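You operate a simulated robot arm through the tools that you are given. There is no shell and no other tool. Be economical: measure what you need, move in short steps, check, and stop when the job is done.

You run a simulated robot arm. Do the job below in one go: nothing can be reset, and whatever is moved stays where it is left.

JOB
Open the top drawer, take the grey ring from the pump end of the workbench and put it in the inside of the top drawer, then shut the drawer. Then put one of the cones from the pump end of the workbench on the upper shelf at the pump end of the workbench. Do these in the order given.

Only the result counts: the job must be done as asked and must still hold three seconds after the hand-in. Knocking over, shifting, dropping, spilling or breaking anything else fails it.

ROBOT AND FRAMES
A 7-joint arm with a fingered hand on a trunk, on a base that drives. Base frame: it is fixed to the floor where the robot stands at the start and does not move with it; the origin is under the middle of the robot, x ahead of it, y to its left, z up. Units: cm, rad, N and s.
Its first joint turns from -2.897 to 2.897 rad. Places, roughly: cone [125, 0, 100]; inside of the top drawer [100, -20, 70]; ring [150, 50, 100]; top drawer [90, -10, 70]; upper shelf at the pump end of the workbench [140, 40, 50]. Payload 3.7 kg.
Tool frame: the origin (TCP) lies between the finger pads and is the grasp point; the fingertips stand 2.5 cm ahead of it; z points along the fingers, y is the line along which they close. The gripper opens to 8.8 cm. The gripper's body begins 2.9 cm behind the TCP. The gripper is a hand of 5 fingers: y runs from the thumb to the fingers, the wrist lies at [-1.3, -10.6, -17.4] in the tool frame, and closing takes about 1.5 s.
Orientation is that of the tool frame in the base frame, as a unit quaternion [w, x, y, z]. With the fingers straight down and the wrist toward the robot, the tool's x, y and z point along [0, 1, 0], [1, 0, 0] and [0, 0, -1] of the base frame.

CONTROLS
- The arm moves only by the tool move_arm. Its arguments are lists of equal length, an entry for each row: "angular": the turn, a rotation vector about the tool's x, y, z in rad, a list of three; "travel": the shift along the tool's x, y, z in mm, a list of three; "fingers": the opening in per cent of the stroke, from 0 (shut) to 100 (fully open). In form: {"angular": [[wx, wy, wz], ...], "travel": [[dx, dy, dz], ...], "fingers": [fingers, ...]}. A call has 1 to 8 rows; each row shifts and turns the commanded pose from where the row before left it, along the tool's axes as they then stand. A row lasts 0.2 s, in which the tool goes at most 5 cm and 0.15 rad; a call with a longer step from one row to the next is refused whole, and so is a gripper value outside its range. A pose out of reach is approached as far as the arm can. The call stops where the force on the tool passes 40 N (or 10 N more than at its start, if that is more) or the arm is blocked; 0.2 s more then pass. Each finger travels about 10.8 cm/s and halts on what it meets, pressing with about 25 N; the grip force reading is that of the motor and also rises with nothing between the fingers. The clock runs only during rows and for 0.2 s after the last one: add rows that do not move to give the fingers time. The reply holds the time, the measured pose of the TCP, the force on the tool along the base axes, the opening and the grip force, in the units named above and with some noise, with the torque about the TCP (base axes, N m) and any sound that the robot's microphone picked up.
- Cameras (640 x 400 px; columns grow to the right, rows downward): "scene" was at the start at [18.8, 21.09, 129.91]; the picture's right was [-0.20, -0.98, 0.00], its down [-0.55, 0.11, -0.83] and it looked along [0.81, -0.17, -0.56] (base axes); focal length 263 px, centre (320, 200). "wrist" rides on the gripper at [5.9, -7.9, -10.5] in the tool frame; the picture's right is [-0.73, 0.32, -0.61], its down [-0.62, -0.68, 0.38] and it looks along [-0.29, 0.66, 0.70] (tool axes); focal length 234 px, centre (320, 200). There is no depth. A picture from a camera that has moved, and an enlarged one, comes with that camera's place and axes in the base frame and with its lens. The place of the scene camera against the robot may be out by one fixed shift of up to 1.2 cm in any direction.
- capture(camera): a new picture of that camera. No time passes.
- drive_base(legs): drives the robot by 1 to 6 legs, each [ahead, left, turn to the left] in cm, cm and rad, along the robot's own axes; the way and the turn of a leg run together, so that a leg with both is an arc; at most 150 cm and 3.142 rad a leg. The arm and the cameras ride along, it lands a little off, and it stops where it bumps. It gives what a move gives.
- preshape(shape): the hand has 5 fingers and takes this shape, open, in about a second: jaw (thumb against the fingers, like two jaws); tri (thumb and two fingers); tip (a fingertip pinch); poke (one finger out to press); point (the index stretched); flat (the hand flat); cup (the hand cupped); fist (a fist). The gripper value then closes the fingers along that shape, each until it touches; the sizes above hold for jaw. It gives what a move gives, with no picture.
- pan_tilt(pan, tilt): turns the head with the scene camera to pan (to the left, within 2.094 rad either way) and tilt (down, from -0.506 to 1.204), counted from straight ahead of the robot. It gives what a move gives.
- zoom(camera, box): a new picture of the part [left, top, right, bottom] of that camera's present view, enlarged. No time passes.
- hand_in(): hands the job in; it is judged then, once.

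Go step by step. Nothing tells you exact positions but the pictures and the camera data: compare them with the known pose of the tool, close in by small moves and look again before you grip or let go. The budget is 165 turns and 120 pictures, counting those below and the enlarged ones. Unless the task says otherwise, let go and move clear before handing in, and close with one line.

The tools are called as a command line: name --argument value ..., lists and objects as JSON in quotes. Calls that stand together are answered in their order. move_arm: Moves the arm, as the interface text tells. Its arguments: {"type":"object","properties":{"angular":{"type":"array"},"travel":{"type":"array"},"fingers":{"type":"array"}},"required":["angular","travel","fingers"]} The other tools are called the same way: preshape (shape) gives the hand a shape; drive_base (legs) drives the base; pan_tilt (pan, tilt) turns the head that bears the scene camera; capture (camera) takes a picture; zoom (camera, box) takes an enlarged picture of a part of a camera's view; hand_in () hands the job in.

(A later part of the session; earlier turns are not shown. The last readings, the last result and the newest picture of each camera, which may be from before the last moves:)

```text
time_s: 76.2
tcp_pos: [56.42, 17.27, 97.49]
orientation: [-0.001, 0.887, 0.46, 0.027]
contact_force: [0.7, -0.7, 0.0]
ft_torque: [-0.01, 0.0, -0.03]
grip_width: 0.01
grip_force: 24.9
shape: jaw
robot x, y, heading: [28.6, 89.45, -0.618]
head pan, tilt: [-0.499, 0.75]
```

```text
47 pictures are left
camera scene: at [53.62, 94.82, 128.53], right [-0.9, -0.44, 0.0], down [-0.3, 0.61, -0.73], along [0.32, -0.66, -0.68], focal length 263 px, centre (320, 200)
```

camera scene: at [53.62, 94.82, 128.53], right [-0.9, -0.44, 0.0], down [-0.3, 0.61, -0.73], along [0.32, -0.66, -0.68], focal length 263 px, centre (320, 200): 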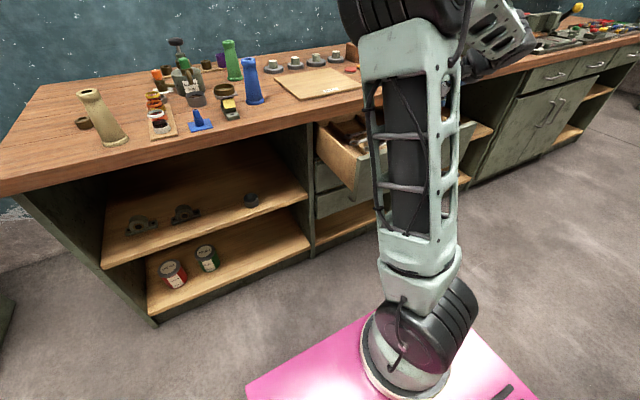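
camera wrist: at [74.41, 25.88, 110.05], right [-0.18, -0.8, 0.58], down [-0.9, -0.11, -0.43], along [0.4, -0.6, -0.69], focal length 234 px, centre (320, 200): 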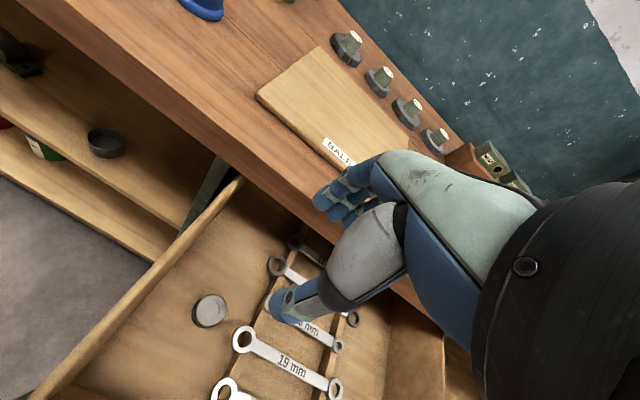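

The arm's base actually sits some 30 cm ahead of the robot's centre, so I'm still too close. I shift the base another 20 cm left and reach across.

drive_base --legs '[[0, 22, 0.004]]'

move_arm --angular '[[0, 0, 0], [0, 0, 0], [0, 0, 0], [0, 0, 0], [0, 0, 0], [0, 0, 0], [0, 0, 0]]' --travel '[[-40, -6, 0], [-40, -6, 0], [-40, -6, 0], [-40, -6, 0], [-40, -6, 0], [-40, -6, 0], [-20, 0, 0]]' --fingers '[0, 0, 0, 0, 0, 0, 0]'

capture --camera "scene"

```text
time_s: 77.8
tcp_pos: [69.1, 34.9, 97.58]
orientation: [-0.001, 0.886, 0.462, 0.027]
contact_force: [-0.4, -0.4, 1.1]
ft_torque: [-0.03, -0.05, 0.02]
grip_width: 0.0
grip_force: 24.6
shape: jaw
robot x, y, heading: [41.14, 107.06, -0.612]
head pan, tilt: [-0.499, 0.75]
```

```text
time_s: 79.4
tcp_pos: [68.98, 34.92, 97.47]
orientation: [-0.002, 0.887, 0.462, 0.026]
contact_force: [0.1, 1.0, 0.2]
ft_torque: [-0.01, 0.03, 0.02]
grip_width: 0.0
grip_force: 24.6
shape: jaw
out of reach, approached as far as the arm can: row 1, 2, 3, 4, 5, 6, 7
robot x, y, heading: [41.2, 106.92, -0.61]
head pan, tilt: [-0.499, 0.75]
```

```text
46 pictures are left
camera scene: at [66.05, 112.54, 128.53], right [-0.9, -0.44, 0.0], down [-0.3, 0.61, -0.73], along [0.32, -0.66, -0.68], focal length 263 px, centre (320, 200)
```

scene: 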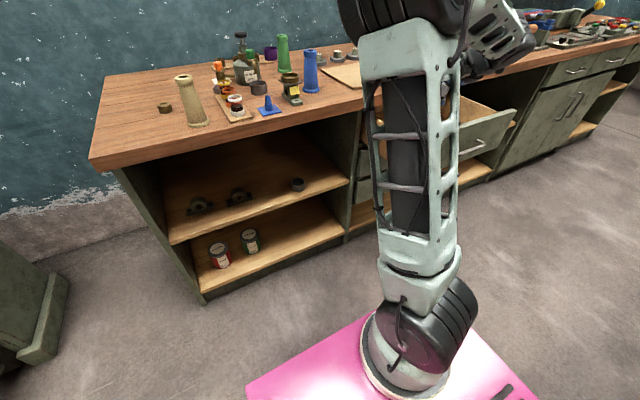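

The wrist is at a joint limit with the hand facing the bench from here. I'll yaw the hand clockwise so it points along the arm, and push the handle with its side.

move_arm --angular '[[0, 0, 0.15], [0, 0, 0.15], [0, 0, 0.15], [0, 0, 0.15], [0, 0, 0.15], [0, 0, 0.15], [0, 0, 0.15], [0, 0, 0.15]]' --travel '[[0, 0, -10], [0, 0, -10], [0, 0, -10], [0, 0, -10], [0, 0, 0], [0, 0, 0], [0, 0, 0], [0, 0, 0]]' --fingers '[0, 0, 0, 0, 0, 0, 0, 0]'

capture --camera "scene"

```text
time_s: 81.2
tcp_pos: [68.92, 34.83, 101.74]
orientation: [-0.016, 0.992, -0.121, 0.022]
contact_force: [-0.6, 0.1, -0.6]
ft_torque: [0.01, -0.01, -0.03]
grip_width: 0.01
grip_force: 24.3
shape: jaw
robot x, y, heading: [41.0, 106.8, -0.613]
head pan, tilt: [-0.499, 0.75]
```

```text
45 pictures are left
camera scene: at [66.03, 112.55, 128.54], right [-0.9, -0.44, 0.0], down [-0.3, 0.61, -0.73], along [0.32, -0.66, -0.68], focal length 263 px, centre (320, 200)
```

scene: 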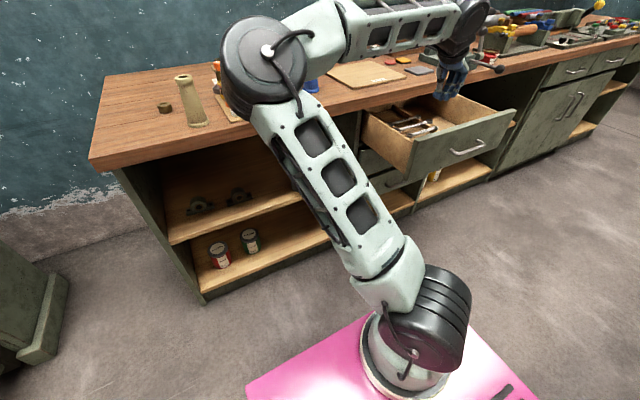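

The arm is now comfortable. I move the hand in front of the handle, still above it.

move_arm --angular '[[0, 0, 0], [0, 0, 0], [0, 0, 0], [0, 0, 0], [0, 0, 0], [0, 0, 0]]' --travel '[[-25, 34, 0], [-25, 34, 0], [-25, 34, 0], [-25, 34, 0], [-25, 34, 0], [-25, 34, 0]]' --fingers '[0, 0, 0, 0, 0, 0]'

capture --camera "scene"

```text
time_s: 82.6
tcp_pos: [59.97, 27.36, 101.06]
orientation: [-0.016, 0.992, -0.119, 0.022]
contact_force: [-0.2, -0.6, -0.6]
ft_torque: [-0.01, -0.03, 0.02]
grip_width: 0.01
grip_force: 25.4
shape: jaw
out of reach, approached as far as the arm can: row 3, 4, 5, 6
robot x, y, heading: [41.31, 107.25, -0.606]
head pan, tilt: [-0.499, 0.75]
```

```text
44 pictures are left
camera scene: at [66.05, 112.54, 128.53], right [-0.9, -0.44, 0.0], down [-0.3, 0.61, -0.73], along [0.32, -0.66, -0.68], focal length 263 px, centre (320, 200)
```

scene: 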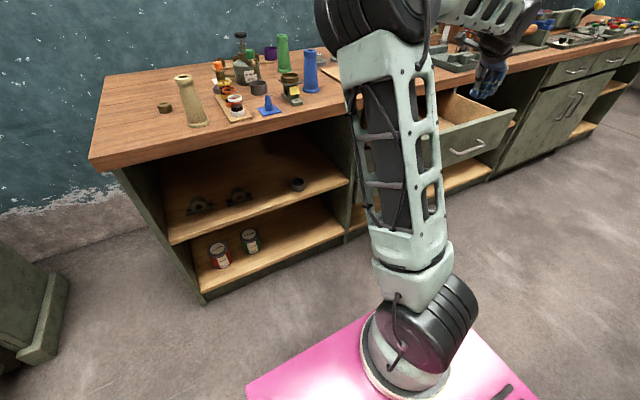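

The arm binds when the hand is far to the robot's right, so I should turn the robot towards the handle. First I look at what stands behind and to the right.

pan_tilt --pan -1.7 --tilt 0.5

capture --camera "scene"

```text
time_s: 84.0
tcp_pos: [59.99, 27.39, 101.11]
orientation: [-0.015, 0.993, -0.119, 0.021]
contact_force: [-0.2, 0.5, -0.9]
ft_torque: [0.04, -0.03, 0.02]
grip_width: 0.0
grip_force: 25.3
shape: jaw
robot x, y, heading: [41.23, 106.83, -0.615]
head pan, tilt: [-1.7, 0.499]
```

```text
43 pictures are left
camera scene: at [56.23, 113.26, 130.73], right [-0.74, 0.68, 0.0], down [0.32, 0.35, -0.88], along [-0.59, -0.65, -0.48], focal length 263 px, centre (320, 200)
```

scene: 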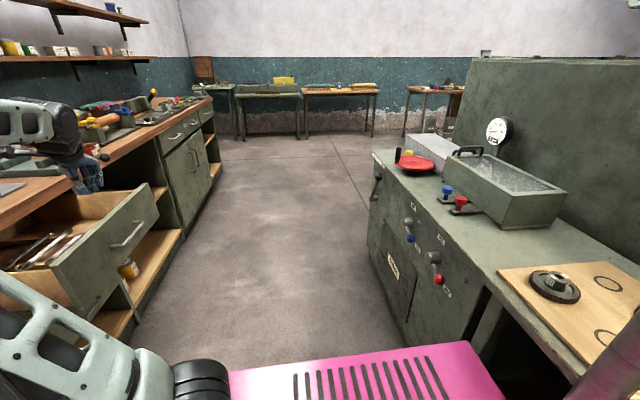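

Behind me is a test stand, and the aisle is free. I pull the hand in, step forward 10 cm and turn right about 1 rad so the handle lies ahead of the robot.

move_arm --angular '[[0, 0, 0], [0, 0, 0], [0, 0, 0], [0, 0, 0], [0, 0, 0], [0, 0, 0], [0, 0, 0]]' --travel '[[15.4, -39, -10], [15.4, -39, -10], [15.4, -39, -10], [15.4, -39, -10], [15.4, -39, -10], [15.4, -39, -10], [15.4, -39, -10]]' --fingers '[0, 0, 0, 0, 0, 0, 0]'

drive_base --legs '[[10, 0, 0], [0, 0, -0.5], [0, 0, -0.5]]'

pan_tilt --pan 0.3 --tilt 0.7

capture --camera "scene"

```text
time_s: 85.6
tcp_pos: [76.79, 51.26, 109.83]
orientation: [-0.015, 0.993, -0.119, 0.021]
contact_force: [-0.3, 0.4, -0.1]
ft_torque: [0.03, 0.01, -0.01]
grip_width: 0.0
grip_force: 24.6
shape: jaw
robot x, y, heading: [41.06, 106.85, -0.612]
head pan, tilt: [-1.7, 0.499]
```

```text
time_s: 89.6
tcp_pos: [21.5, 41.28, 109.65]
orientation: [-0.004, 0.813, -0.582, 0.027]
contact_force: [0.3, -0.2, -0.4]
ft_torque: [0.0, 0.02, 0.06]
grip_width: 0.01
grip_force: 25.0
shape: jaw
robot x, y, heading: [49.28, 101.52, -1.618]
head pan, tilt: [-1.7, 0.499]
```

```text
time_s: 91.5
tcp_pos: [21.52, 41.29, 109.78]
orientation: [-0.004, 0.813, -0.582, 0.026]
contact_force: [-0.4, 0.3, 0.8]
ft_torque: [-0.03, -0.01, -0.02]
grip_width: 0.01
grip_force: 24.8
shape: jaw
robot x, y, heading: [49.45, 101.19, -1.614]
head pan, tilt: [0.3, 0.7]
```

```text
42 pictures are left
camera scene: at [73.51, 82.35, 128.96], right [-0.97, -0.25, 0.0], down [-0.16, 0.62, -0.76], along [0.19, -0.74, -0.64], focal length 263 px, centre (320, 200)
```

scene: 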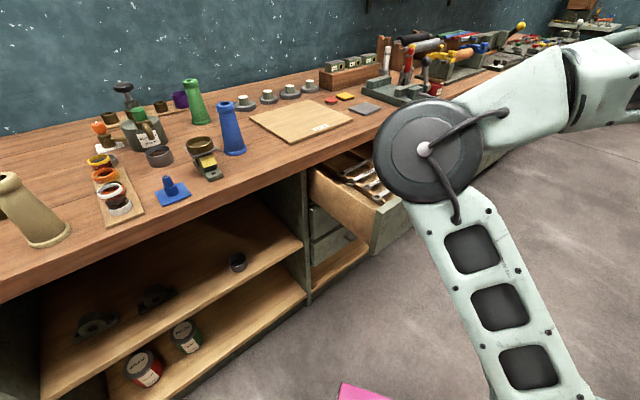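

The turn went well. I yaw the hand back by 1 rad and then approach the handle's front.

move_arm --angular '[[0, 0, -0.143], [0, 0, -0.143], [0, 0, -0.143], [0, 0, -0.143], [0, 0, -0.143], [0, 0, -0.143], [0, 0, -0.143]]' --travel '[[0, 0, 0], [0, 0, 0], [0, 0, 0], [0, 0, 0], [0, 0, 0], [0, 0, 0], [0, 0, 0]]' --fingers '[0, 0, 0, 0, 0, 0, 0]'

```text
time_s: 93.2
tcp_pos: [21.47, 41.25, 109.78]
orientation: [0.01, 0.992, -0.12, 0.024]
contact_force: [0.1, -0.1, 0.0]
ft_torque: [-0.02, 0.0, 0.01]
grip_width: 0.02
grip_force: 25.2
shape: jaw
robot x, y, heading: [49.19, 101.23, -1.619]
head pan, tilt: [0.3, 0.7]
```

move_arm --angular '[[0, 0, 0], [0, 0, 0], [0, 0, 0], [0, 0, 0], [0, 0, 0], [0, 0, 0], [0, 0, 0], [0, 0, 0]]' --travel '[[39, 19, 15], [39, 19, 15], [39, 19, 15], [39, 19, 15], [39, 19, 15], [39, 19, 15], [39, 19, 15], [39, 19, 15]]' --fingers '[0, 0, 0, 0, 0, 0, 0, 0]'

capture --camera "scene"

capture --camera "wrist"

```text
time_s: 95.0
tcp_pos: [48.58, 18.7, 99.76]
orientation: [0.009, 0.992, -0.122, 0.024]
contact_force: [0.0, 0.4, -0.1]
ft_torque: [0.0, 0.01, 0.0]
grip_width: 0.0
grip_force: 25.3
shape: jaw
robot x, y, heading: [49.49, 101.38, -1.618]
head pan, tilt: [0.3, 0.7]
```

```text
41 pictures are left
camera scene: at [73.49, 82.35, 128.96], right [-0.97, -0.25, 0.0], down [-0.16, 0.62, -0.77], along [0.19, -0.74, -0.64], focal length 263 px, centre (320, 200)
```

scene: 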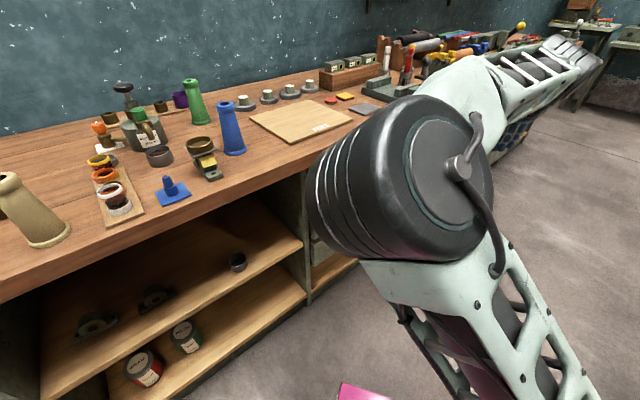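

```text
40 pictures are left
camera wrist: at [55.72, 25.21, 110.44], right [-0.81, -0.12, 0.57], down [-0.42, 0.8, -0.42], along [-0.41, -0.59, -0.7], focal length 234 px, centre (320, 200)
```

wrist: 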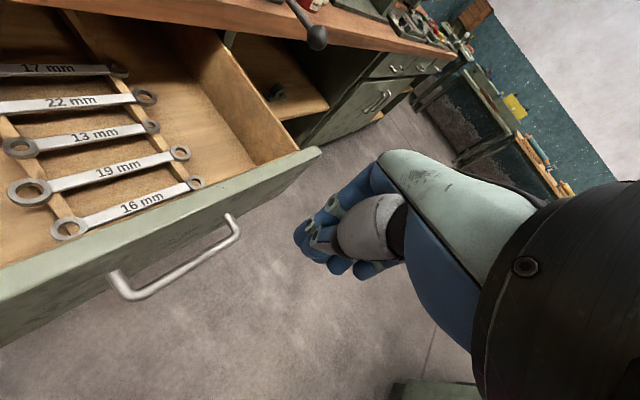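

The hand is in front of the handle. I tilt the fingertips towards the drawer and lower to the bar's height.

move_arm --angular '[[0, 0.125, 0], [0, 0.125, 0], [0, 0.125, 0], [0, 0.125, 0], [0, 0, 0]]' --travel '[[0, 0, 0], [0, 0, 0], [0, 0, 0], [0, 0, 0], [0, 0, 0]]' --fingers '[0, 0, 0, 0, 0]'

move_arm --angular '[[0, 0, 0], [0, 0, 0], [0, 0, 0], [0, 0, 0], [0, 0, 0]]' --travel '[[-21, 0, 39], [-21, 0, 39], [-21, 0, 39], [-21, 0, 39], [-21, 0, 39]]' --fingers '[0, 0, 0, 0, 0]'

capture --camera "wrist"

```text
time_s: 96.2
tcp_pos: [48.67, 18.69, 99.67]
orientation: [0.039, 0.955, -0.115, 0.272]
contact_force: [-0.5, -0.4, 0.2]
ft_torque: [-0.05, -0.03, 0.0]
grip_width: 0.0
grip_force: 24.8
shape: jaw
robot x, y, heading: [49.32, 101.48, -1.622]
head pan, tilt: [0.3, 0.7]
```

```text
time_s: 97.3
tcp_pos: [49.88, 18.08, 77.62]
orientation: [0.04, 0.955, -0.114, 0.269]
contact_force: [-0.5, 0.7, 0.1]
ft_torque: [-0.01, 0.05, -0.01]
grip_width: 0.0
grip_force: 25.4
shape: jaw
robot x, y, heading: [49.41, 101.01, -1.619]
head pan, tilt: [0.3, 0.7]
```

```text
39 pictures are left
camera wrist: at [51.3, 26.02, 89.43], right [-0.99, -0.09, 0.14], down [-0.16, 0.73, -0.66], along [-0.05, -0.68, -0.74], focal length 234 px, centre (320, 200)
```

wrist: 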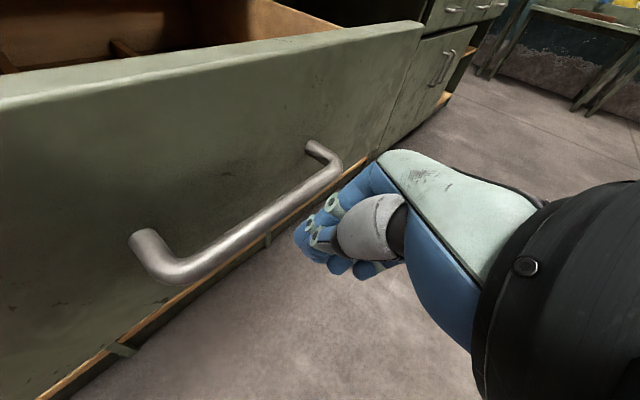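

The fingers are just in front of the bar. I push in the closing direction, 8 cm first.

move_arm --angular '[[0, 0, 0], [0, 0, 0], [0, 0, 0], [0, 0, 0]]' --travel '[[15.9, 7.2, 9.8], [15.9, 7.2, 9.8], [15.9, 7.2, 9.8], [15.9, 7.2, 9.8]]' --fingers '[0, 0, 0, 0]'

capture --camera "wrist"

```text
time_s: 98.3
tcp_pos: [56.33, 13.72, 77.76]
orientation: [0.04, 0.955, -0.115, 0.269]
contact_force: [0.2, 0.3, 0.2]
ft_torque: [0.0, 0.01, 0.02]
grip_width: 0.0
grip_force: 25.2
shape: jaw
robot x, y, heading: [49.36, 101.34, -1.611]
head pan, tilt: [0.3, 0.7]
```

```text
38 pictures are left
camera wrist: at [57.82, 21.58, 89.59], right [-0.99, -0.09, 0.14], down [-0.16, 0.73, -0.66], along [-0.05, -0.68, -0.74], focal length 234 px, centre (320, 200)
```

wrist: 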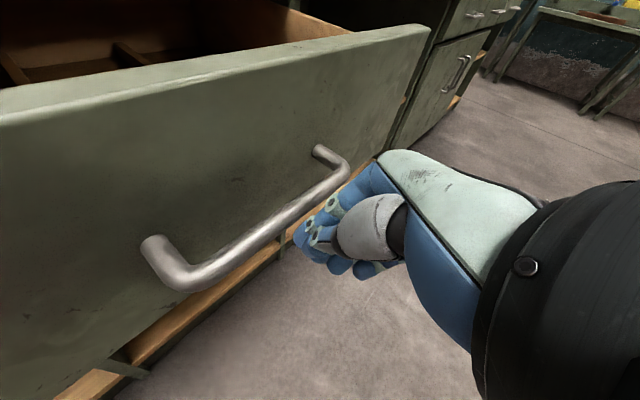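

The drawer is moving with the hand. I continue pushing.

move_arm --angular '[[0, 0, 0], [0, 0, 0], [0, 0, 0], [0, 0, 0], [0, 0, 0], [0, 0, 0], [0, 0, 0], [0, 0, 0]]' --travel '[[15.9, 7.2, 9.8], [15.9, 7.2, 9.8], [15.9, 7.2, 9.8], [15.9, 7.2, 9.8], [15.9, 7.2, 9.8], [15.9, 7.2, 9.8], [15.9, 7.2, 9.8], [15.9, 7.2, 9.8]]' --fingers '[0, 0, 0, 0, 0, 0, 0, 0]'

capture --camera "wrist"

capture --camera "scene"

```text
time_s: 100.2
tcp_pos: [69.55, 4.34, 77.55]
orientation: [0.039, 0.955, -0.115, 0.27]
contact_force: [-0.2, -0.3, 0.4]
ft_torque: [0.01, -0.02, -0.01]
grip_width: 0.01
grip_force: 25.0
shape: jaw
robot x, y, heading: [49.29, 101.4, -1.616]
head pan, tilt: [0.3, 0.7]
```

```text
37 pictures are left
camera wrist: at [71.03, 12.25, 89.49], right [-0.99, -0.09, 0.14], down [-0.16, 0.73, -0.66], along [-0.05, -0.68, -0.74], focal length 234 px, centre (320, 200)
```

wrist: 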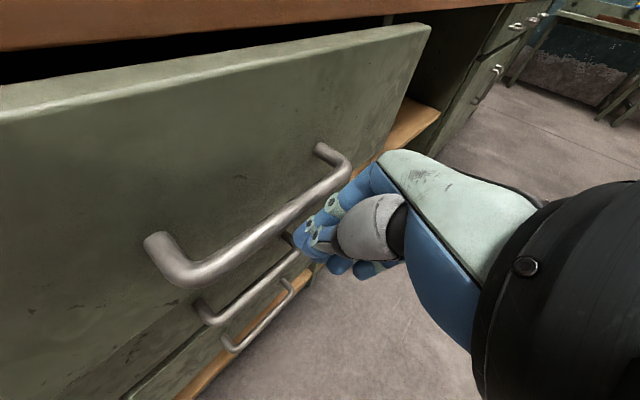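

```text
36 pictures are left
camera scene: at [73.52, 82.34, 128.96], right [-0.97, -0.25, 0.0], down [-0.16, 0.62, -0.76], along [0.19, -0.74, -0.64], focal length 263 px, centre (320, 200)
```

scene: 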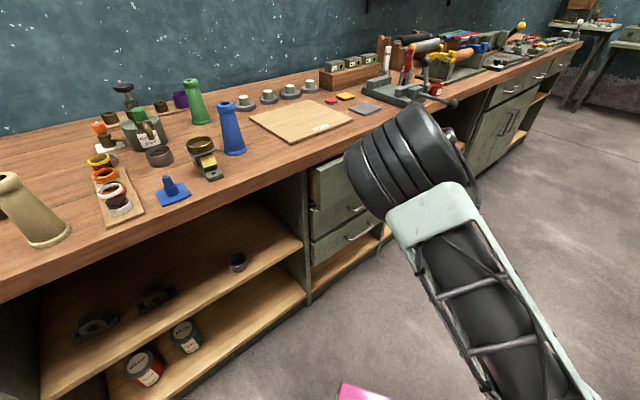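

About 8 cm remain. I push on more gently.

move_arm --angular '[[0, 0, 0], [0, 0, 0], [0, 0, 0], [0, 0, 0]]' --travel '[[15.9, 7.2, 9.8], [11.9, 5.4, 7.4], [11.9, 5.4, 7.4], [8, 3.6, 4.9]]' --fingers '[0, 0, 0, 0]'

capture --camera "wrist"

```text
time_s: 101.2
tcp_pos: [73.26, 0.89, 77.22]
orientation: [0.04, 0.956, -0.12, 0.265]
contact_force: [-8.2, 10.3, -2.3]
ft_torque: [0.07, 0.1, 0.09]
grip_width: 0.0
grip_force: 24.8
shape: jaw
robot x, y, heading: [49.34, 101.56, -1.611]
head pan, tilt: [0.3, 0.7]
stopped in row 4: the force on the tool passed its limit (the readings are from after the stop); the commanded pose is now the measured one
```

```text
35 pictures are left
camera wrist: at [75.01, 8.74, 89.35], right [-0.99, -0.08, 0.15], down [-0.16, 0.74, -0.66], along [-0.06, -0.67, -0.74], focal length 234 px, centre (320, 200)
```

wrist: 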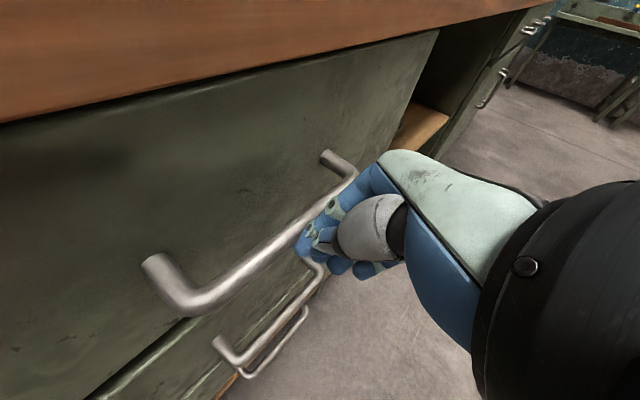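

Resistance rose and the panel looks flush. I back away and look from the head camera.

move_arm --angular '[[0, 0, 0], [0, 0, 0], [0, 0, 0], [0, 0, 0], [0, 0, 0], [0, 0, 0], [0, 0, 0]]' --travel '[[-15.9, -7.2, -9.8], [-31, -14, -19], [-31, -14, -19], [-31, -14, -19], [-20, -20, -30], [-5, -20, -40], [-5, -20, -40]]' --fingers '[0, 0, 0, 0, 0, 0, 0]'

capture --camera "wrist"

capture --camera "scene"

```text
time_s: 102.8
tcp_pos: [56.08, 16.93, 85.43]
orientation: [0.039, 0.956, -0.119, 0.265]
contact_force: [0.5, 0.1, -0.8]
ft_torque: [-0.02, 0.05, 0.02]
grip_width: 0.01
grip_force: 25.1
shape: jaw
robot x, y, heading: [49.39, 101.3, -1.614]
head pan, tilt: [0.3, 0.7]
```

```text
34 pictures are left
camera wrist: at [57.64, 24.75, 97.34], right [-0.99, -0.08, 0.15], down [-0.16, 0.74, -0.66], along [-0.06, -0.67, -0.74], focal length 234 px, centre (320, 200)
```

wrist: 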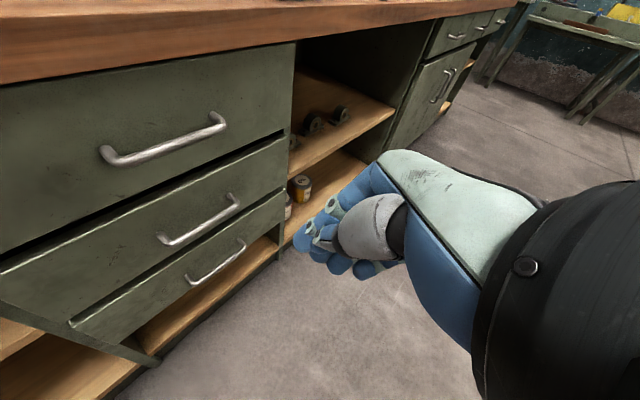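

```text
33 pictures are left
camera scene: at [73.49, 82.34, 128.95], right [-0.97, -0.25, 0.0], down [-0.16, 0.62, -0.76], along [0.19, -0.74, -0.64], focal length 263 px, centre (320, 200)
```

scene: 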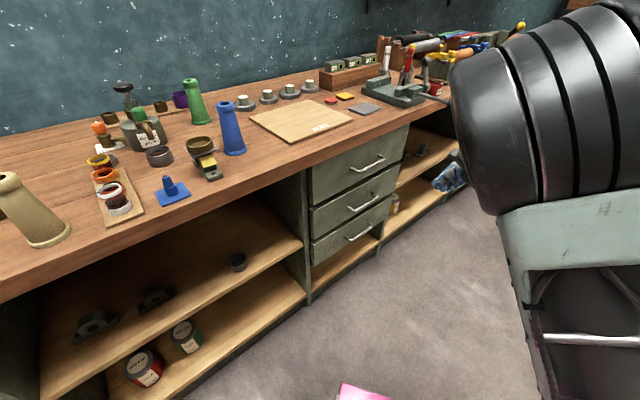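

zoom --camera "scene" --box '[280, 120, 430, 280]'

```text
2.50 times, centred on (355, 200) of scene
camera zoom: at [73.49, 82.34, 128.95], right [-0.97, -0.25, 0.0], down [-0.16, 0.62, -0.76], along [0.19, -0.74, -0.64], focal length 658 px, centre (232, 200)
```

zoom: 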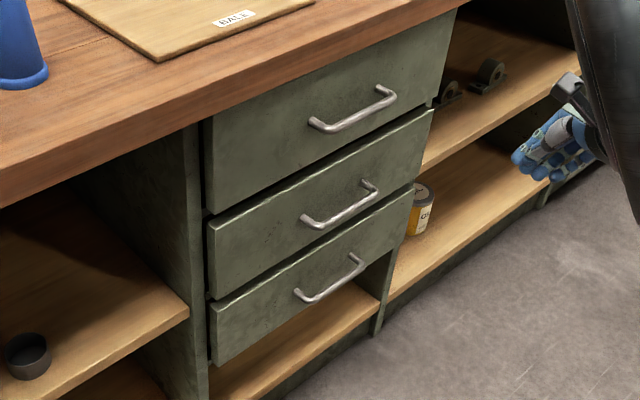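

The top drawer is flush with its neighbours, so it is shut. For the cone I choose the beige one near the front-left corner (about u=127, n=72); I raise the hand and drive left along the bench.

move_arm --angular '[[0, 0, 0], [0, 0, 0], [0, 0, 0], [0, 0, 0], [0, 0, 0], [0, 0, 0], [0, 0, 0]]' --travel '[[20, 0, -37], [20, 0, -37], [20, 0, -37], [20, 0, -37], [20, 0, -37], [20, 0, -37], [10, 0, -20]]' --fingers '[0, 0, 20, 40, 60, 80, 80]'

drive_base --legs '[[-57, 64, 0]]'

pan_tilt --pan 0.6 --tilt 0.7

capture --camera "scene"

```text
time_s: 104.4
tcp_pos: [54.71, 17.6, 112.57]
orientation: [0.04, 0.956, -0.119, 0.266]
contact_force: [0.7, 0.4, 0.1]
ft_torque: [-0.03, -0.02, 0.03]
grip_width: 7.02
grip_force: 0.0
shape: jaw
robot x, y, heading: [48.87, 101.15, -1.62]
head pan, tilt: [0.3, 0.7]
```

```text
time_s: 108.9
tcp_pos: [121.97, 72.68, 112.59]
orientation: [0.036, 0.957, -0.108, 0.266]
contact_force: [0.0, -0.6, -0.3]
ft_torque: [-0.04, 0.01, 0.01]
grip_width: 7.02
grip_force: 0.1
shape: jaw
robot x, y, heading: [114.51, 156.01, -1.596]
head pan, tilt: [0.3, 0.7]
```

```text
time_s: 109.7
tcp_pos: [121.98, 72.61, 112.65]
orientation: [0.037, 0.957, -0.108, 0.267]
contact_force: [0.3, 0.2, 0.7]
ft_torque: [0.03, 0.0, -0.03]
grip_width: 7.02
grip_force: 0.0
shape: jaw
robot x, y, heading: [114.39, 156.38, -1.596]
head pan, tilt: [0.6, 0.7]
```

```text
31 pictures are left
camera scene: at [141.59, 138.9, 128.96], right [-0.84, -0.54, 0.0], down [-0.35, 0.54, -0.76], along [0.42, -0.64, -0.64], focal length 263 px, centre (320, 200)
```

scene: 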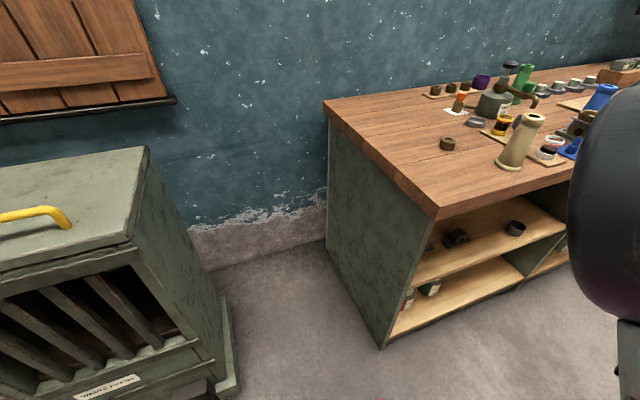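

Now I turn the hand so it closes sideways (thumb left, fingers right) and points forward-down at the beige cone.

move_arm --angular '[[-0.067, 0, 0.112], [-0.067, 0, 0.112], [-0.067, 0, 0.112], [0, 0.15, 0], [0, 0.15, 0], [0, 0.15, 0], [0, 0, 0]]' --travel '[[0, 0, 0], [0, 0, 0], [0, 0, 0], [0, 0, 0], [0, 0, 0], [0, 0, 0], [0, 0, 0]]' --fingers '[80, 80, 80, 80, 80, 80, 80]'

capture --camera "wrist"

capture --camera "scene"

```text
time_s: 111.3
tcp_pos: [121.94, 72.55, 112.61]
orientation: [0.091, 0.865, -0.155, 0.469]
contact_force: [0.2, -0.2, -0.1]
ft_torque: [0.0, 0.01, 0.01]
grip_width: 6.98
grip_force: 0.0
shape: jaw
out of reach, approached as far as the arm can: row 2, 3
robot x, y, heading: [114.31, 156.29, -1.593]
head pan, tilt: [0.6, 0.7]
```

```text
30 pictures are left
camera wrist: at [119.59, 82.12, 123.11], right [-0.96, 0.01, -0.28], down [0.22, 0.64, -0.74], along [0.17, -0.77, -0.61], focal length 234 px, centre (320, 200)
```

wrist: 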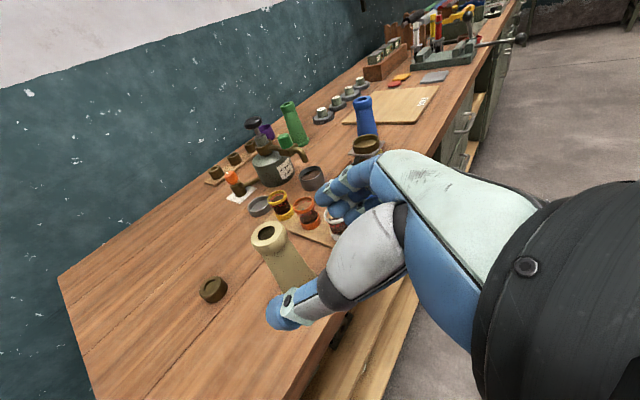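

```text
29 pictures are left
camera scene: at [141.6, 138.9, 128.96], right [-0.84, -0.54, 0.0], down [-0.35, 0.54, -0.76], along [0.42, -0.64, -0.64], focal length 263 px, centre (320, 200)
```

scene: 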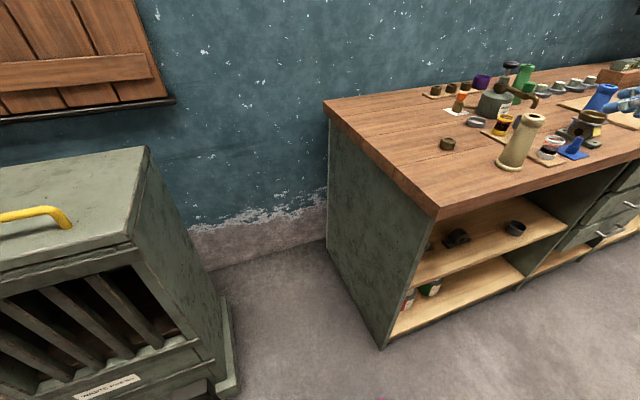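

The hand closes horizontally and the cone is at [132.1, 61.9]. I open fully and move to the pre-grasp point on its approach line.

move_arm --angular '[[0, 0, 0], [0, 0, 0], [0, 0, 0], [0, 0, 0]]' --travel '[[-18, 21, 18], [-18, 21, 18], [-18, 21, 18], [0, 0, 0]]' --fingers '[100, 100, 100, 100]'

capture --camera "wrist"

zoom --camera "scene" --box '[420, 60, 640, 220]'

```text
time_s: 112.3
tcp_pos: [121.24, 66.02, 105.1]
orientation: [0.091, 0.865, -0.155, 0.469]
contact_force: [-0.2, -0.1, 0.4]
ft_torque: [0.0, 0.03, -0.05]
grip_width: 8.76
grip_force: 0.1
shape: jaw
robot x, y, heading: [114.44, 156.29, -1.594]
head pan, tilt: [0.6, 0.7]
```

```text
28 pictures are left
camera wrist: at [118.78, 75.4, 115.57], right [-0.96, 0.01, -0.28], down [0.22, 0.64, -0.74], along [0.17, -0.77, -0.61], focal length 234 px, centre (320, 200)
```

wrist: 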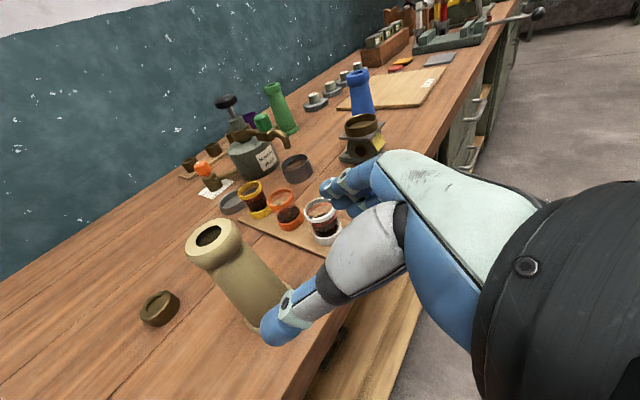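

```text
2.50 times, centred on (530, 140) of scene
camera zoom: at [141.59, 138.91, 128.96], right [-0.84, -0.54, 0.0], down [-0.35, 0.54, -0.76], along [0.42, -0.64, -0.64], focal length 658 px, centre (-205, 350)
```

zoom: 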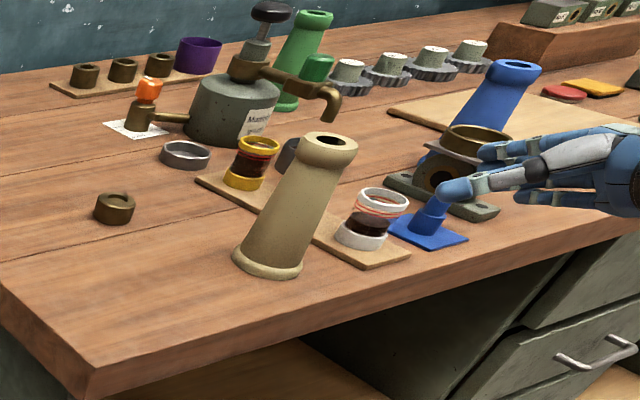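

The approach line is centred on the cone within 2 mm. I lower 2 cm and advance most of the way.

move_arm --angular '[[0, 0, 0], [0, 0, 0], [0, 0, 0], [0, 0, 0]]' --travel '[[-17, 1, 10], [0, 0, 33], [0, 0, 33], [0, 0, 20]]' --fingers '[100, 100, 100, 100]'

capture --camera "wrist"

zoom --camera "scene" --box '[420, 60, 640, 220]'

```text
time_s: 113.3
tcp_pos: [127.8, 63.17, 98.54]
orientation: [0.092, 0.865, -0.154, 0.469]
contact_force: [0.5, 0.8, 0.0]
ft_torque: [-0.06, -0.01, 0.0]
grip_width: 8.77
grip_force: 0.2
shape: jaw
robot x, y, heading: [114.78, 155.98, -1.598]
head pan, tilt: [0.6, 0.7]
```

```text
26 pictures are left
camera wrist: at [125.45, 72.68, 109.1], right [-0.96, 0.01, -0.28], down [0.22, 0.64, -0.74], along [0.16, -0.77, -0.61], focal length 234 px, centre (320, 200)
```

wrist: 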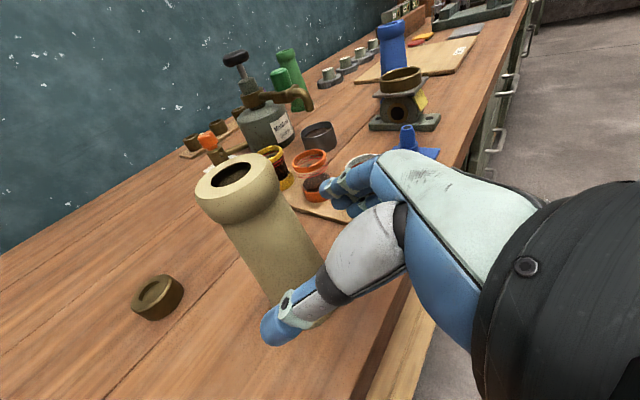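

```text
2.50 times, centred on (530, 140) of scene
camera zoom: at [141.58, 138.9, 128.96], right [-0.84, -0.54, 0.0], down [-0.35, 0.54, -0.76], along [0.42, -0.64, -0.64], focal length 658 px, centre (-205, 350)
```

zoom: 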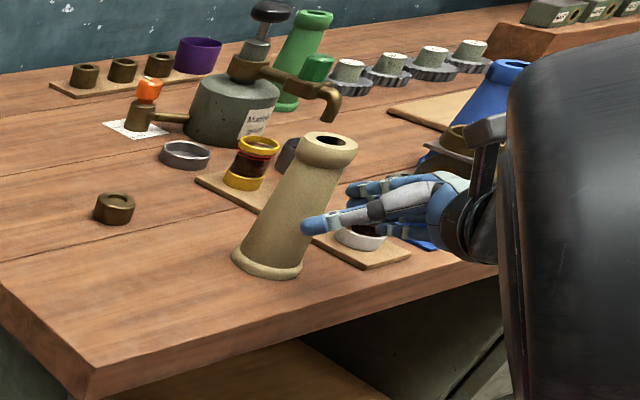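

Thumb and fingers straddle the cone. I advance the last 4.4 cm and close.

move_arm --angular '[[0, 0, 0], [0, 0, 0], [0, 0, 0], [0, 0, 0], [0, 0, 0], [0, 0, 0], [0, 0, 0], [0, 0, 0]]' --travel '[[-1, 0, 24], [-1, 0, 20], [0, 0, 0], [0, 0, 0], [0, 0, 0], [0, 0, 0], [0, 0, 0], [0, 0, 0]]' --fingers '[100, 100, 85, 70, 55, 40, 40, 30]'

capture --camera "wrist"

zoom --camera "scene" --box '[420, 60, 640, 220]'

```text
time_s: 115.1
tcp_pos: [131.28, 62.15, 96.0]
orientation: [0.091, 0.864, -0.155, 0.469]
contact_force: [0.9, -0.7, 1.4]
ft_torque: [-0.02, 0.08, -0.01]
grip_width: 4.08
grip_force: 25.0
shape: jaw
robot x, y, heading: [114.48, 156.21, -1.589]
head pan, tilt: [0.6, 0.7]
```

```text
24 pictures are left
camera wrist: at [128.91, 71.44, 106.58], right [-0.96, 0.01, -0.28], down [0.22, 0.64, -0.74], along [0.17, -0.77, -0.61], focal length 234 px, centre (320, 200)
```

wrist: 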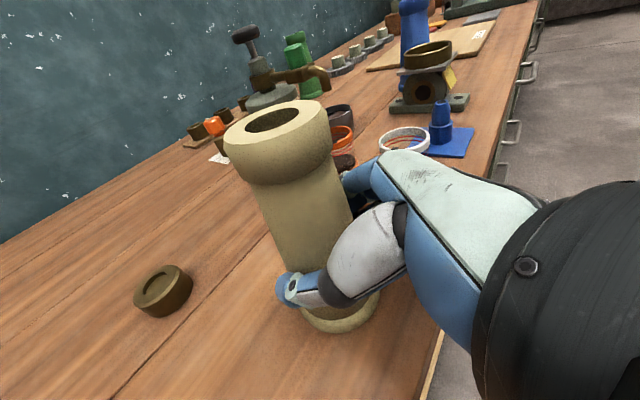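

```text
2.50 times, centred on (530, 140) of scene
camera zoom: at [141.6, 138.91, 128.96], right [-0.84, -0.54, 0.0], down [-0.35, 0.54, -0.76], along [0.42, -0.64, -0.64], focal length 658 px, centre (-205, 350)
```

zoom: 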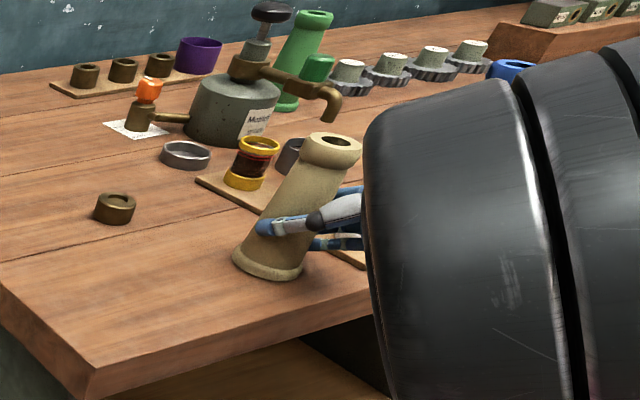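

The cone is gripped (4.1 cm). I lift it straight up 9 cm and check.

move_arm --angular '[[0, 0, 0], [0, 0, 0], [0, 0, 0], [0, 0, 0]]' --travel '[[8.4, 0, -5.4], [21, 0, -13.6], [25, 0, -16], [25, 0, -16]]' --fingers '[25, 20, 20, 20]'

capture --camera "wrist"

```text
time_s: 116.1
tcp_pos: [131.29, 62.21, 105.37]
orientation: [0.09, 0.865, -0.154, 0.469]
contact_force: [-1.4, -0.4, -1.1]
ft_torque: [-0.01, 0.01, -0.02]
grip_width: 4.05
grip_force: 24.6
shape: jaw
robot x, y, heading: [114.47, 156.08, -1.596]
head pan, tilt: [0.6, 0.7]
```

```text
22 pictures are left
camera wrist: at [128.92, 71.71, 115.94], right [-0.96, 0.01, -0.28], down [0.22, 0.64, -0.74], along [0.17, -0.77, -0.61], focal length 234 px, centre (320, 200)
```

wrist: 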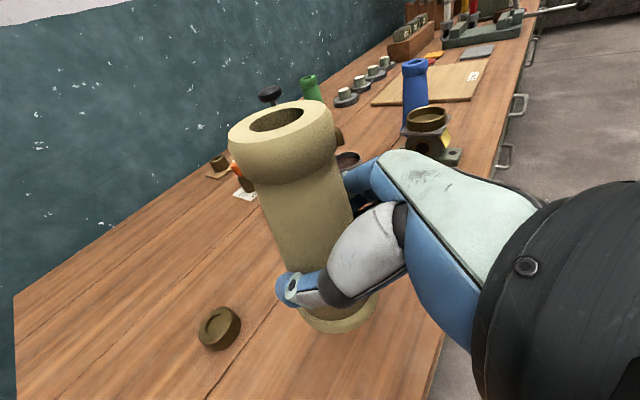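

The cone is held upright. I back the base straight out from the bench and then shift right so the hand lines up with the free stretch of the upper shelf.

drive_base --legs '[[-12.8, -19, 0], [15.8, -10.6, 0]]'

pan_tilt --pan 0.6 --tilt 0.8

capture --camera "scene"

capture --camera "wrist"

```text
time_s: 119.0
tcp_pos: [100.92, 59.89, 105.38]
orientation: [0.091, 0.865, -0.154, 0.468]
contact_force: [-0.5, -1.1, -0.2]
ft_torque: [0.03, 0.01, -0.02]
grip_width: 4.06
grip_force: 24.4
shape: jaw
robot x, y, heading: [84.39, 153.91, -1.599]
head pan, tilt: [0.6, 0.7]
```

```text
time_s: 119.7
tcp_pos: [100.91, 59.84, 105.31]
orientation: [0.09, 0.865, -0.155, 0.469]
contact_force: [-0.2, 0.3, -0.3]
ft_torque: [0.02, -0.01, -0.01]
grip_width: 4.05
grip_force: 25.1
shape: jaw
robot x, y, heading: [84.52, 153.66, -1.593]
head pan, tilt: [0.6, 0.799]
```

```text
21 pictures are left
camera scene: at [111.1, 136.93, 128.14], right [-0.84, -0.54, 0.0], down [-0.39, 0.6, -0.7], along [0.38, -0.59, -0.72], focal length 263 px, centre (320, 200)
```

scene: 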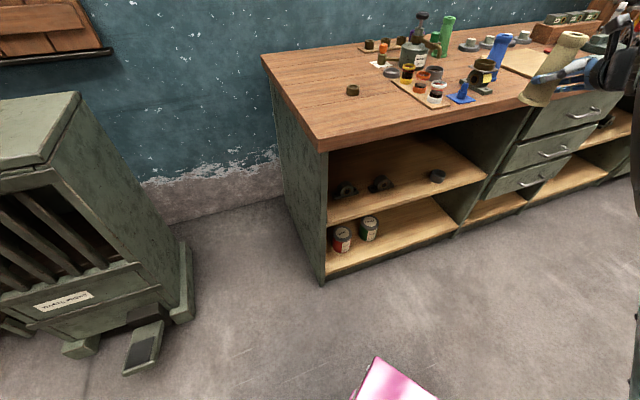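

```text
20 pictures are left
camera wrist: at [98.61, 69.39, 115.93], right [-0.96, 0.01, -0.28], down [0.22, 0.64, -0.74], along [0.16, -0.77, -0.61], focal length 234 px, centre (320, 200)
```

wrist: 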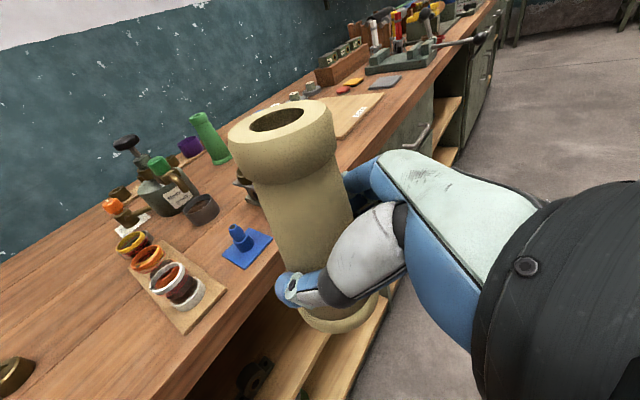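

I enlarge the shelf to measure the free space.

zoom --camera "scene" --box '[310, 100, 510, 290]'

```text
2.11 times, centred on (410, 195) of scene
camera zoom: at [111.1, 136.93, 128.14], right [-0.84, -0.54, 0.0], down [-0.39, 0.6, -0.7], along [0.38, -0.59, -0.72], focal length 555 px, centre (130, 210)
```

zoom: 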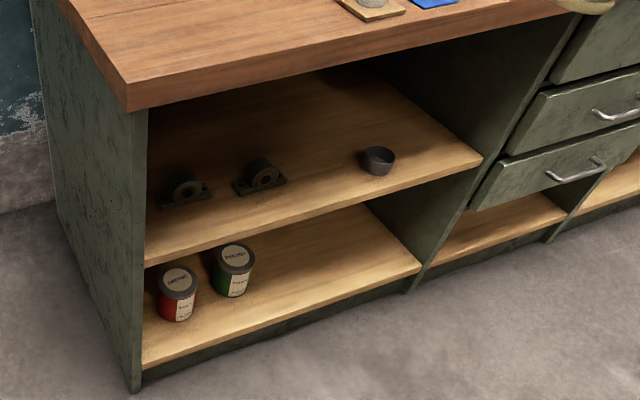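

The free spot is about u=108.5, n=76 with the shelf near z=50. I lower the cone in front of the bay.

move_arm --angular '[[0, 0, 0], [0, 0, 0], [0, 0, 0], [0, 0, 0], [0, 0, 0], [0, 0, 0], [0, 0, 0], [0, 0, 0]]' --travel '[[-33.6, -0.5, 21.8], [-33.6, -0.5, 21.8], [-33.6, -0.5, 21.8], [-33.6, -0.5, 21.8], [-33.6, -0.5, 21.8], [-33.6, -0.5, 21.8], [-33.6, -0.5, 21.8], [-33.6, -0.5, 21.8]]' --fingers '[20, 20, 20, 20, 20, 20, 20, 20]'

```text
time_s: 121.5
tcp_pos: [101.01, 59.93, 73.35]
orientation: [0.091, 0.865, -0.155, 0.469]
contact_force: [0.2, 0.3, -0.2]
ft_torque: [0.05, 0.01, -0.03]
grip_width: 4.07
grip_force: 25.0
shape: jaw
robot x, y, heading: [84.57, 153.44, -1.599]
head pan, tilt: [0.6, 0.799]
```

move_arm --angular '[[0, 0, 0], [0, 0, 0], [0, 0, 0]]' --travel '[[-28, -0.4, 18], [-28, -0.4, 18], [-28, -0.4, 18]]' --fingers '[20, 20, 20]'

capture --camera "wrist"

capture --camera "scene"

```text
time_s: 122.3
tcp_pos: [101.0, 60.01, 63.48]
orientation: [0.09, 0.865, -0.154, 0.469]
contact_force: [-0.1, 0.3, 0.2]
ft_torque: [0.0, 0.03, -0.02]
grip_width: 4.07
grip_force: 25.2
shape: jaw
robot x, y, heading: [84.55, 154.19, -1.599]
head pan, tilt: [0.6, 0.799]
```

```text
18 pictures are left
camera wrist: at [98.6, 69.55, 73.91], right [-0.96, 0.01, -0.28], down [0.22, 0.64, -0.74], along [0.17, -0.77, -0.61], focal length 234 px, centre (320, 200)
```

wrist: 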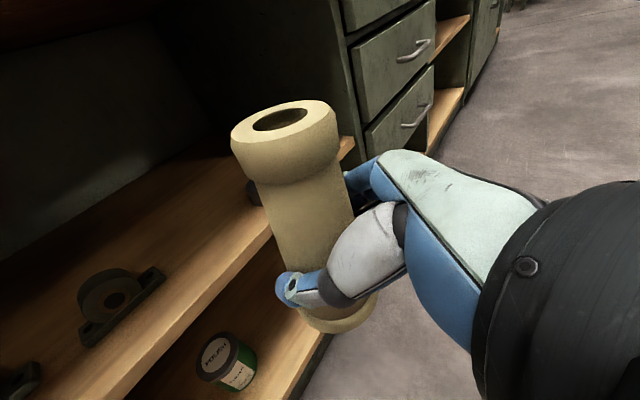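

```text
17 pictures are left
camera scene: at [111.1, 136.94, 128.13], right [-0.84, -0.54, 0.0], down [-0.39, 0.6, -0.7], along [0.38, -0.58, -0.72], focal length 263 px, centre (320, 200)
```

scene: 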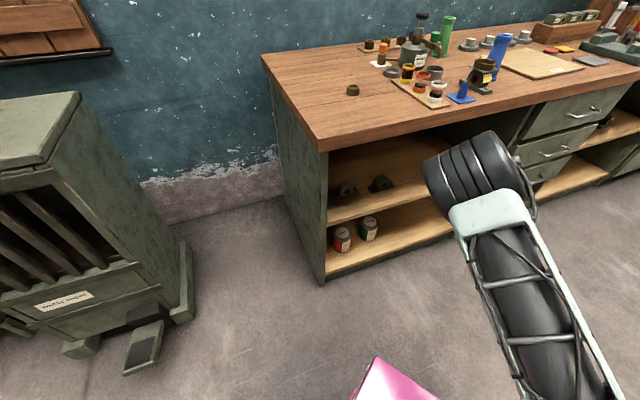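

The cone is at shelf-entry height with its base about 7 cm above the shelf. I move it in over the shelf, pausing to look.

move_arm --angular '[[0, 0, 0], [0, 0, 0], [0, 0, 0], [0, 0, 0]]' --travel '[[20.1, 7.4, 31.3], [20.1, 7.4, 31.3], [20.1, 7.4, 31.3], [20.1, 7.4, 31.3]]' --fingers '[20, 20, 20, 20]'

capture --camera "wrist"

capture --camera "scene"

```text
time_s: 123.3
tcp_pos: [113.64, 52.0, 63.33]
orientation: [0.091, 0.865, -0.155, 0.469]
contact_force: [0.3, 0.3, -0.3]
ft_torque: [-0.01, 0.02, 0.03]
grip_width: 4.05
grip_force: 25.2
shape: jaw
robot x, y, heading: [84.44, 153.75, -1.602]
head pan, tilt: [0.6, 0.799]
```

```text
16 pictures are left
camera wrist: at [111.27, 61.49, 73.8], right [-0.96, 0.01, -0.27], down [0.22, 0.64, -0.74], along [0.16, -0.77, -0.61], focal length 234 px, centre (320, 200)
```

wrist: 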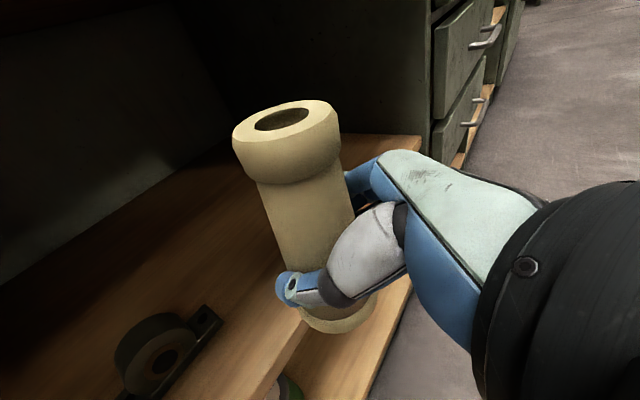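

```text
15 pictures are left
camera scene: at [111.09, 136.92, 128.13], right [-0.84, -0.54, 0.0], down [-0.39, 0.6, -0.7], along [0.38, -0.59, -0.72], focal length 263 px, centre (320, 200)
```

scene: 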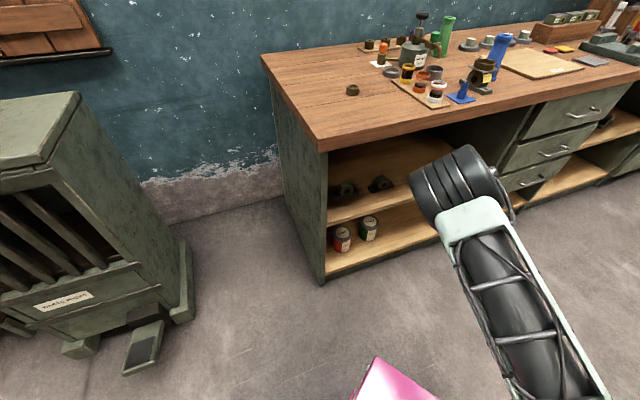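

All clear so far; the bearing block's plate ends near u=115, so I aim for u=107, n=74. I move in the remaining 10 cm.

move_arm --angular '[[0, 0, 0], [0, 0, 0], [0, 0, 0]]' --travel '[[18, 11.7, 28.2], [18, 11.7, 28.2], [18, 11.7, 28.2]]' --fingers '[20, 20, 20]'

capture --camera "wrist"

zoom --camera "scene" --box '[310, 100, 510, 290]'

```text
time_s: 124.1
tcp_pos: [122.0, 45.01, 63.11]
orientation: [0.091, 0.865, -0.154, 0.469]
contact_force: [0.0, 0.0, -0.7]
ft_torque: [-0.01, 0.02, -0.02]
grip_width: 4.05
grip_force: 25.6
shape: jaw
robot x, y, heading: [84.52, 153.78, -1.592]
head pan, tilt: [0.6, 0.799]
```

```text
14 pictures are left
camera wrist: at [119.59, 54.53, 73.67], right [-0.96, 0.01, -0.28], down [0.22, 0.64, -0.74], along [0.16, -0.77, -0.61], focal length 234 px, centre (320, 200)
```

wrist: 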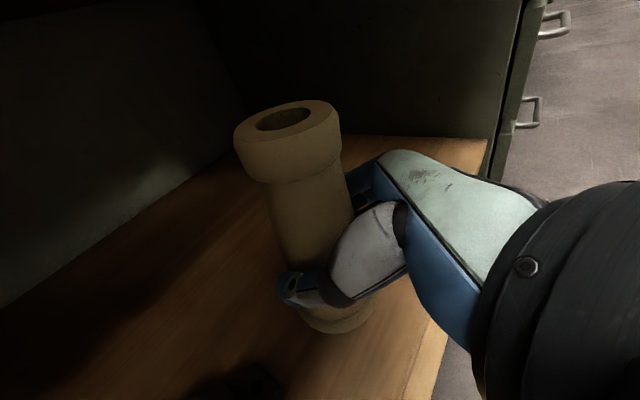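

```text
2.11 times, centred on (410, 195) of scene
camera zoom: at [111.1, 136.94, 128.13], right [-0.84, -0.54, 0.0], down [-0.39, 0.6, -0.7], along [0.38, -0.58, -0.72], focal length 555 px, centre (130, 210)
```

zoom: 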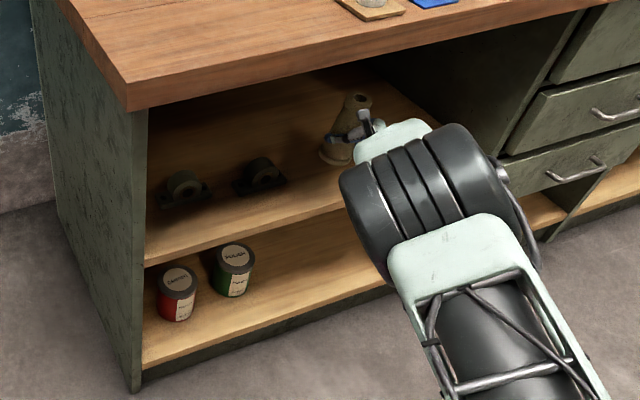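

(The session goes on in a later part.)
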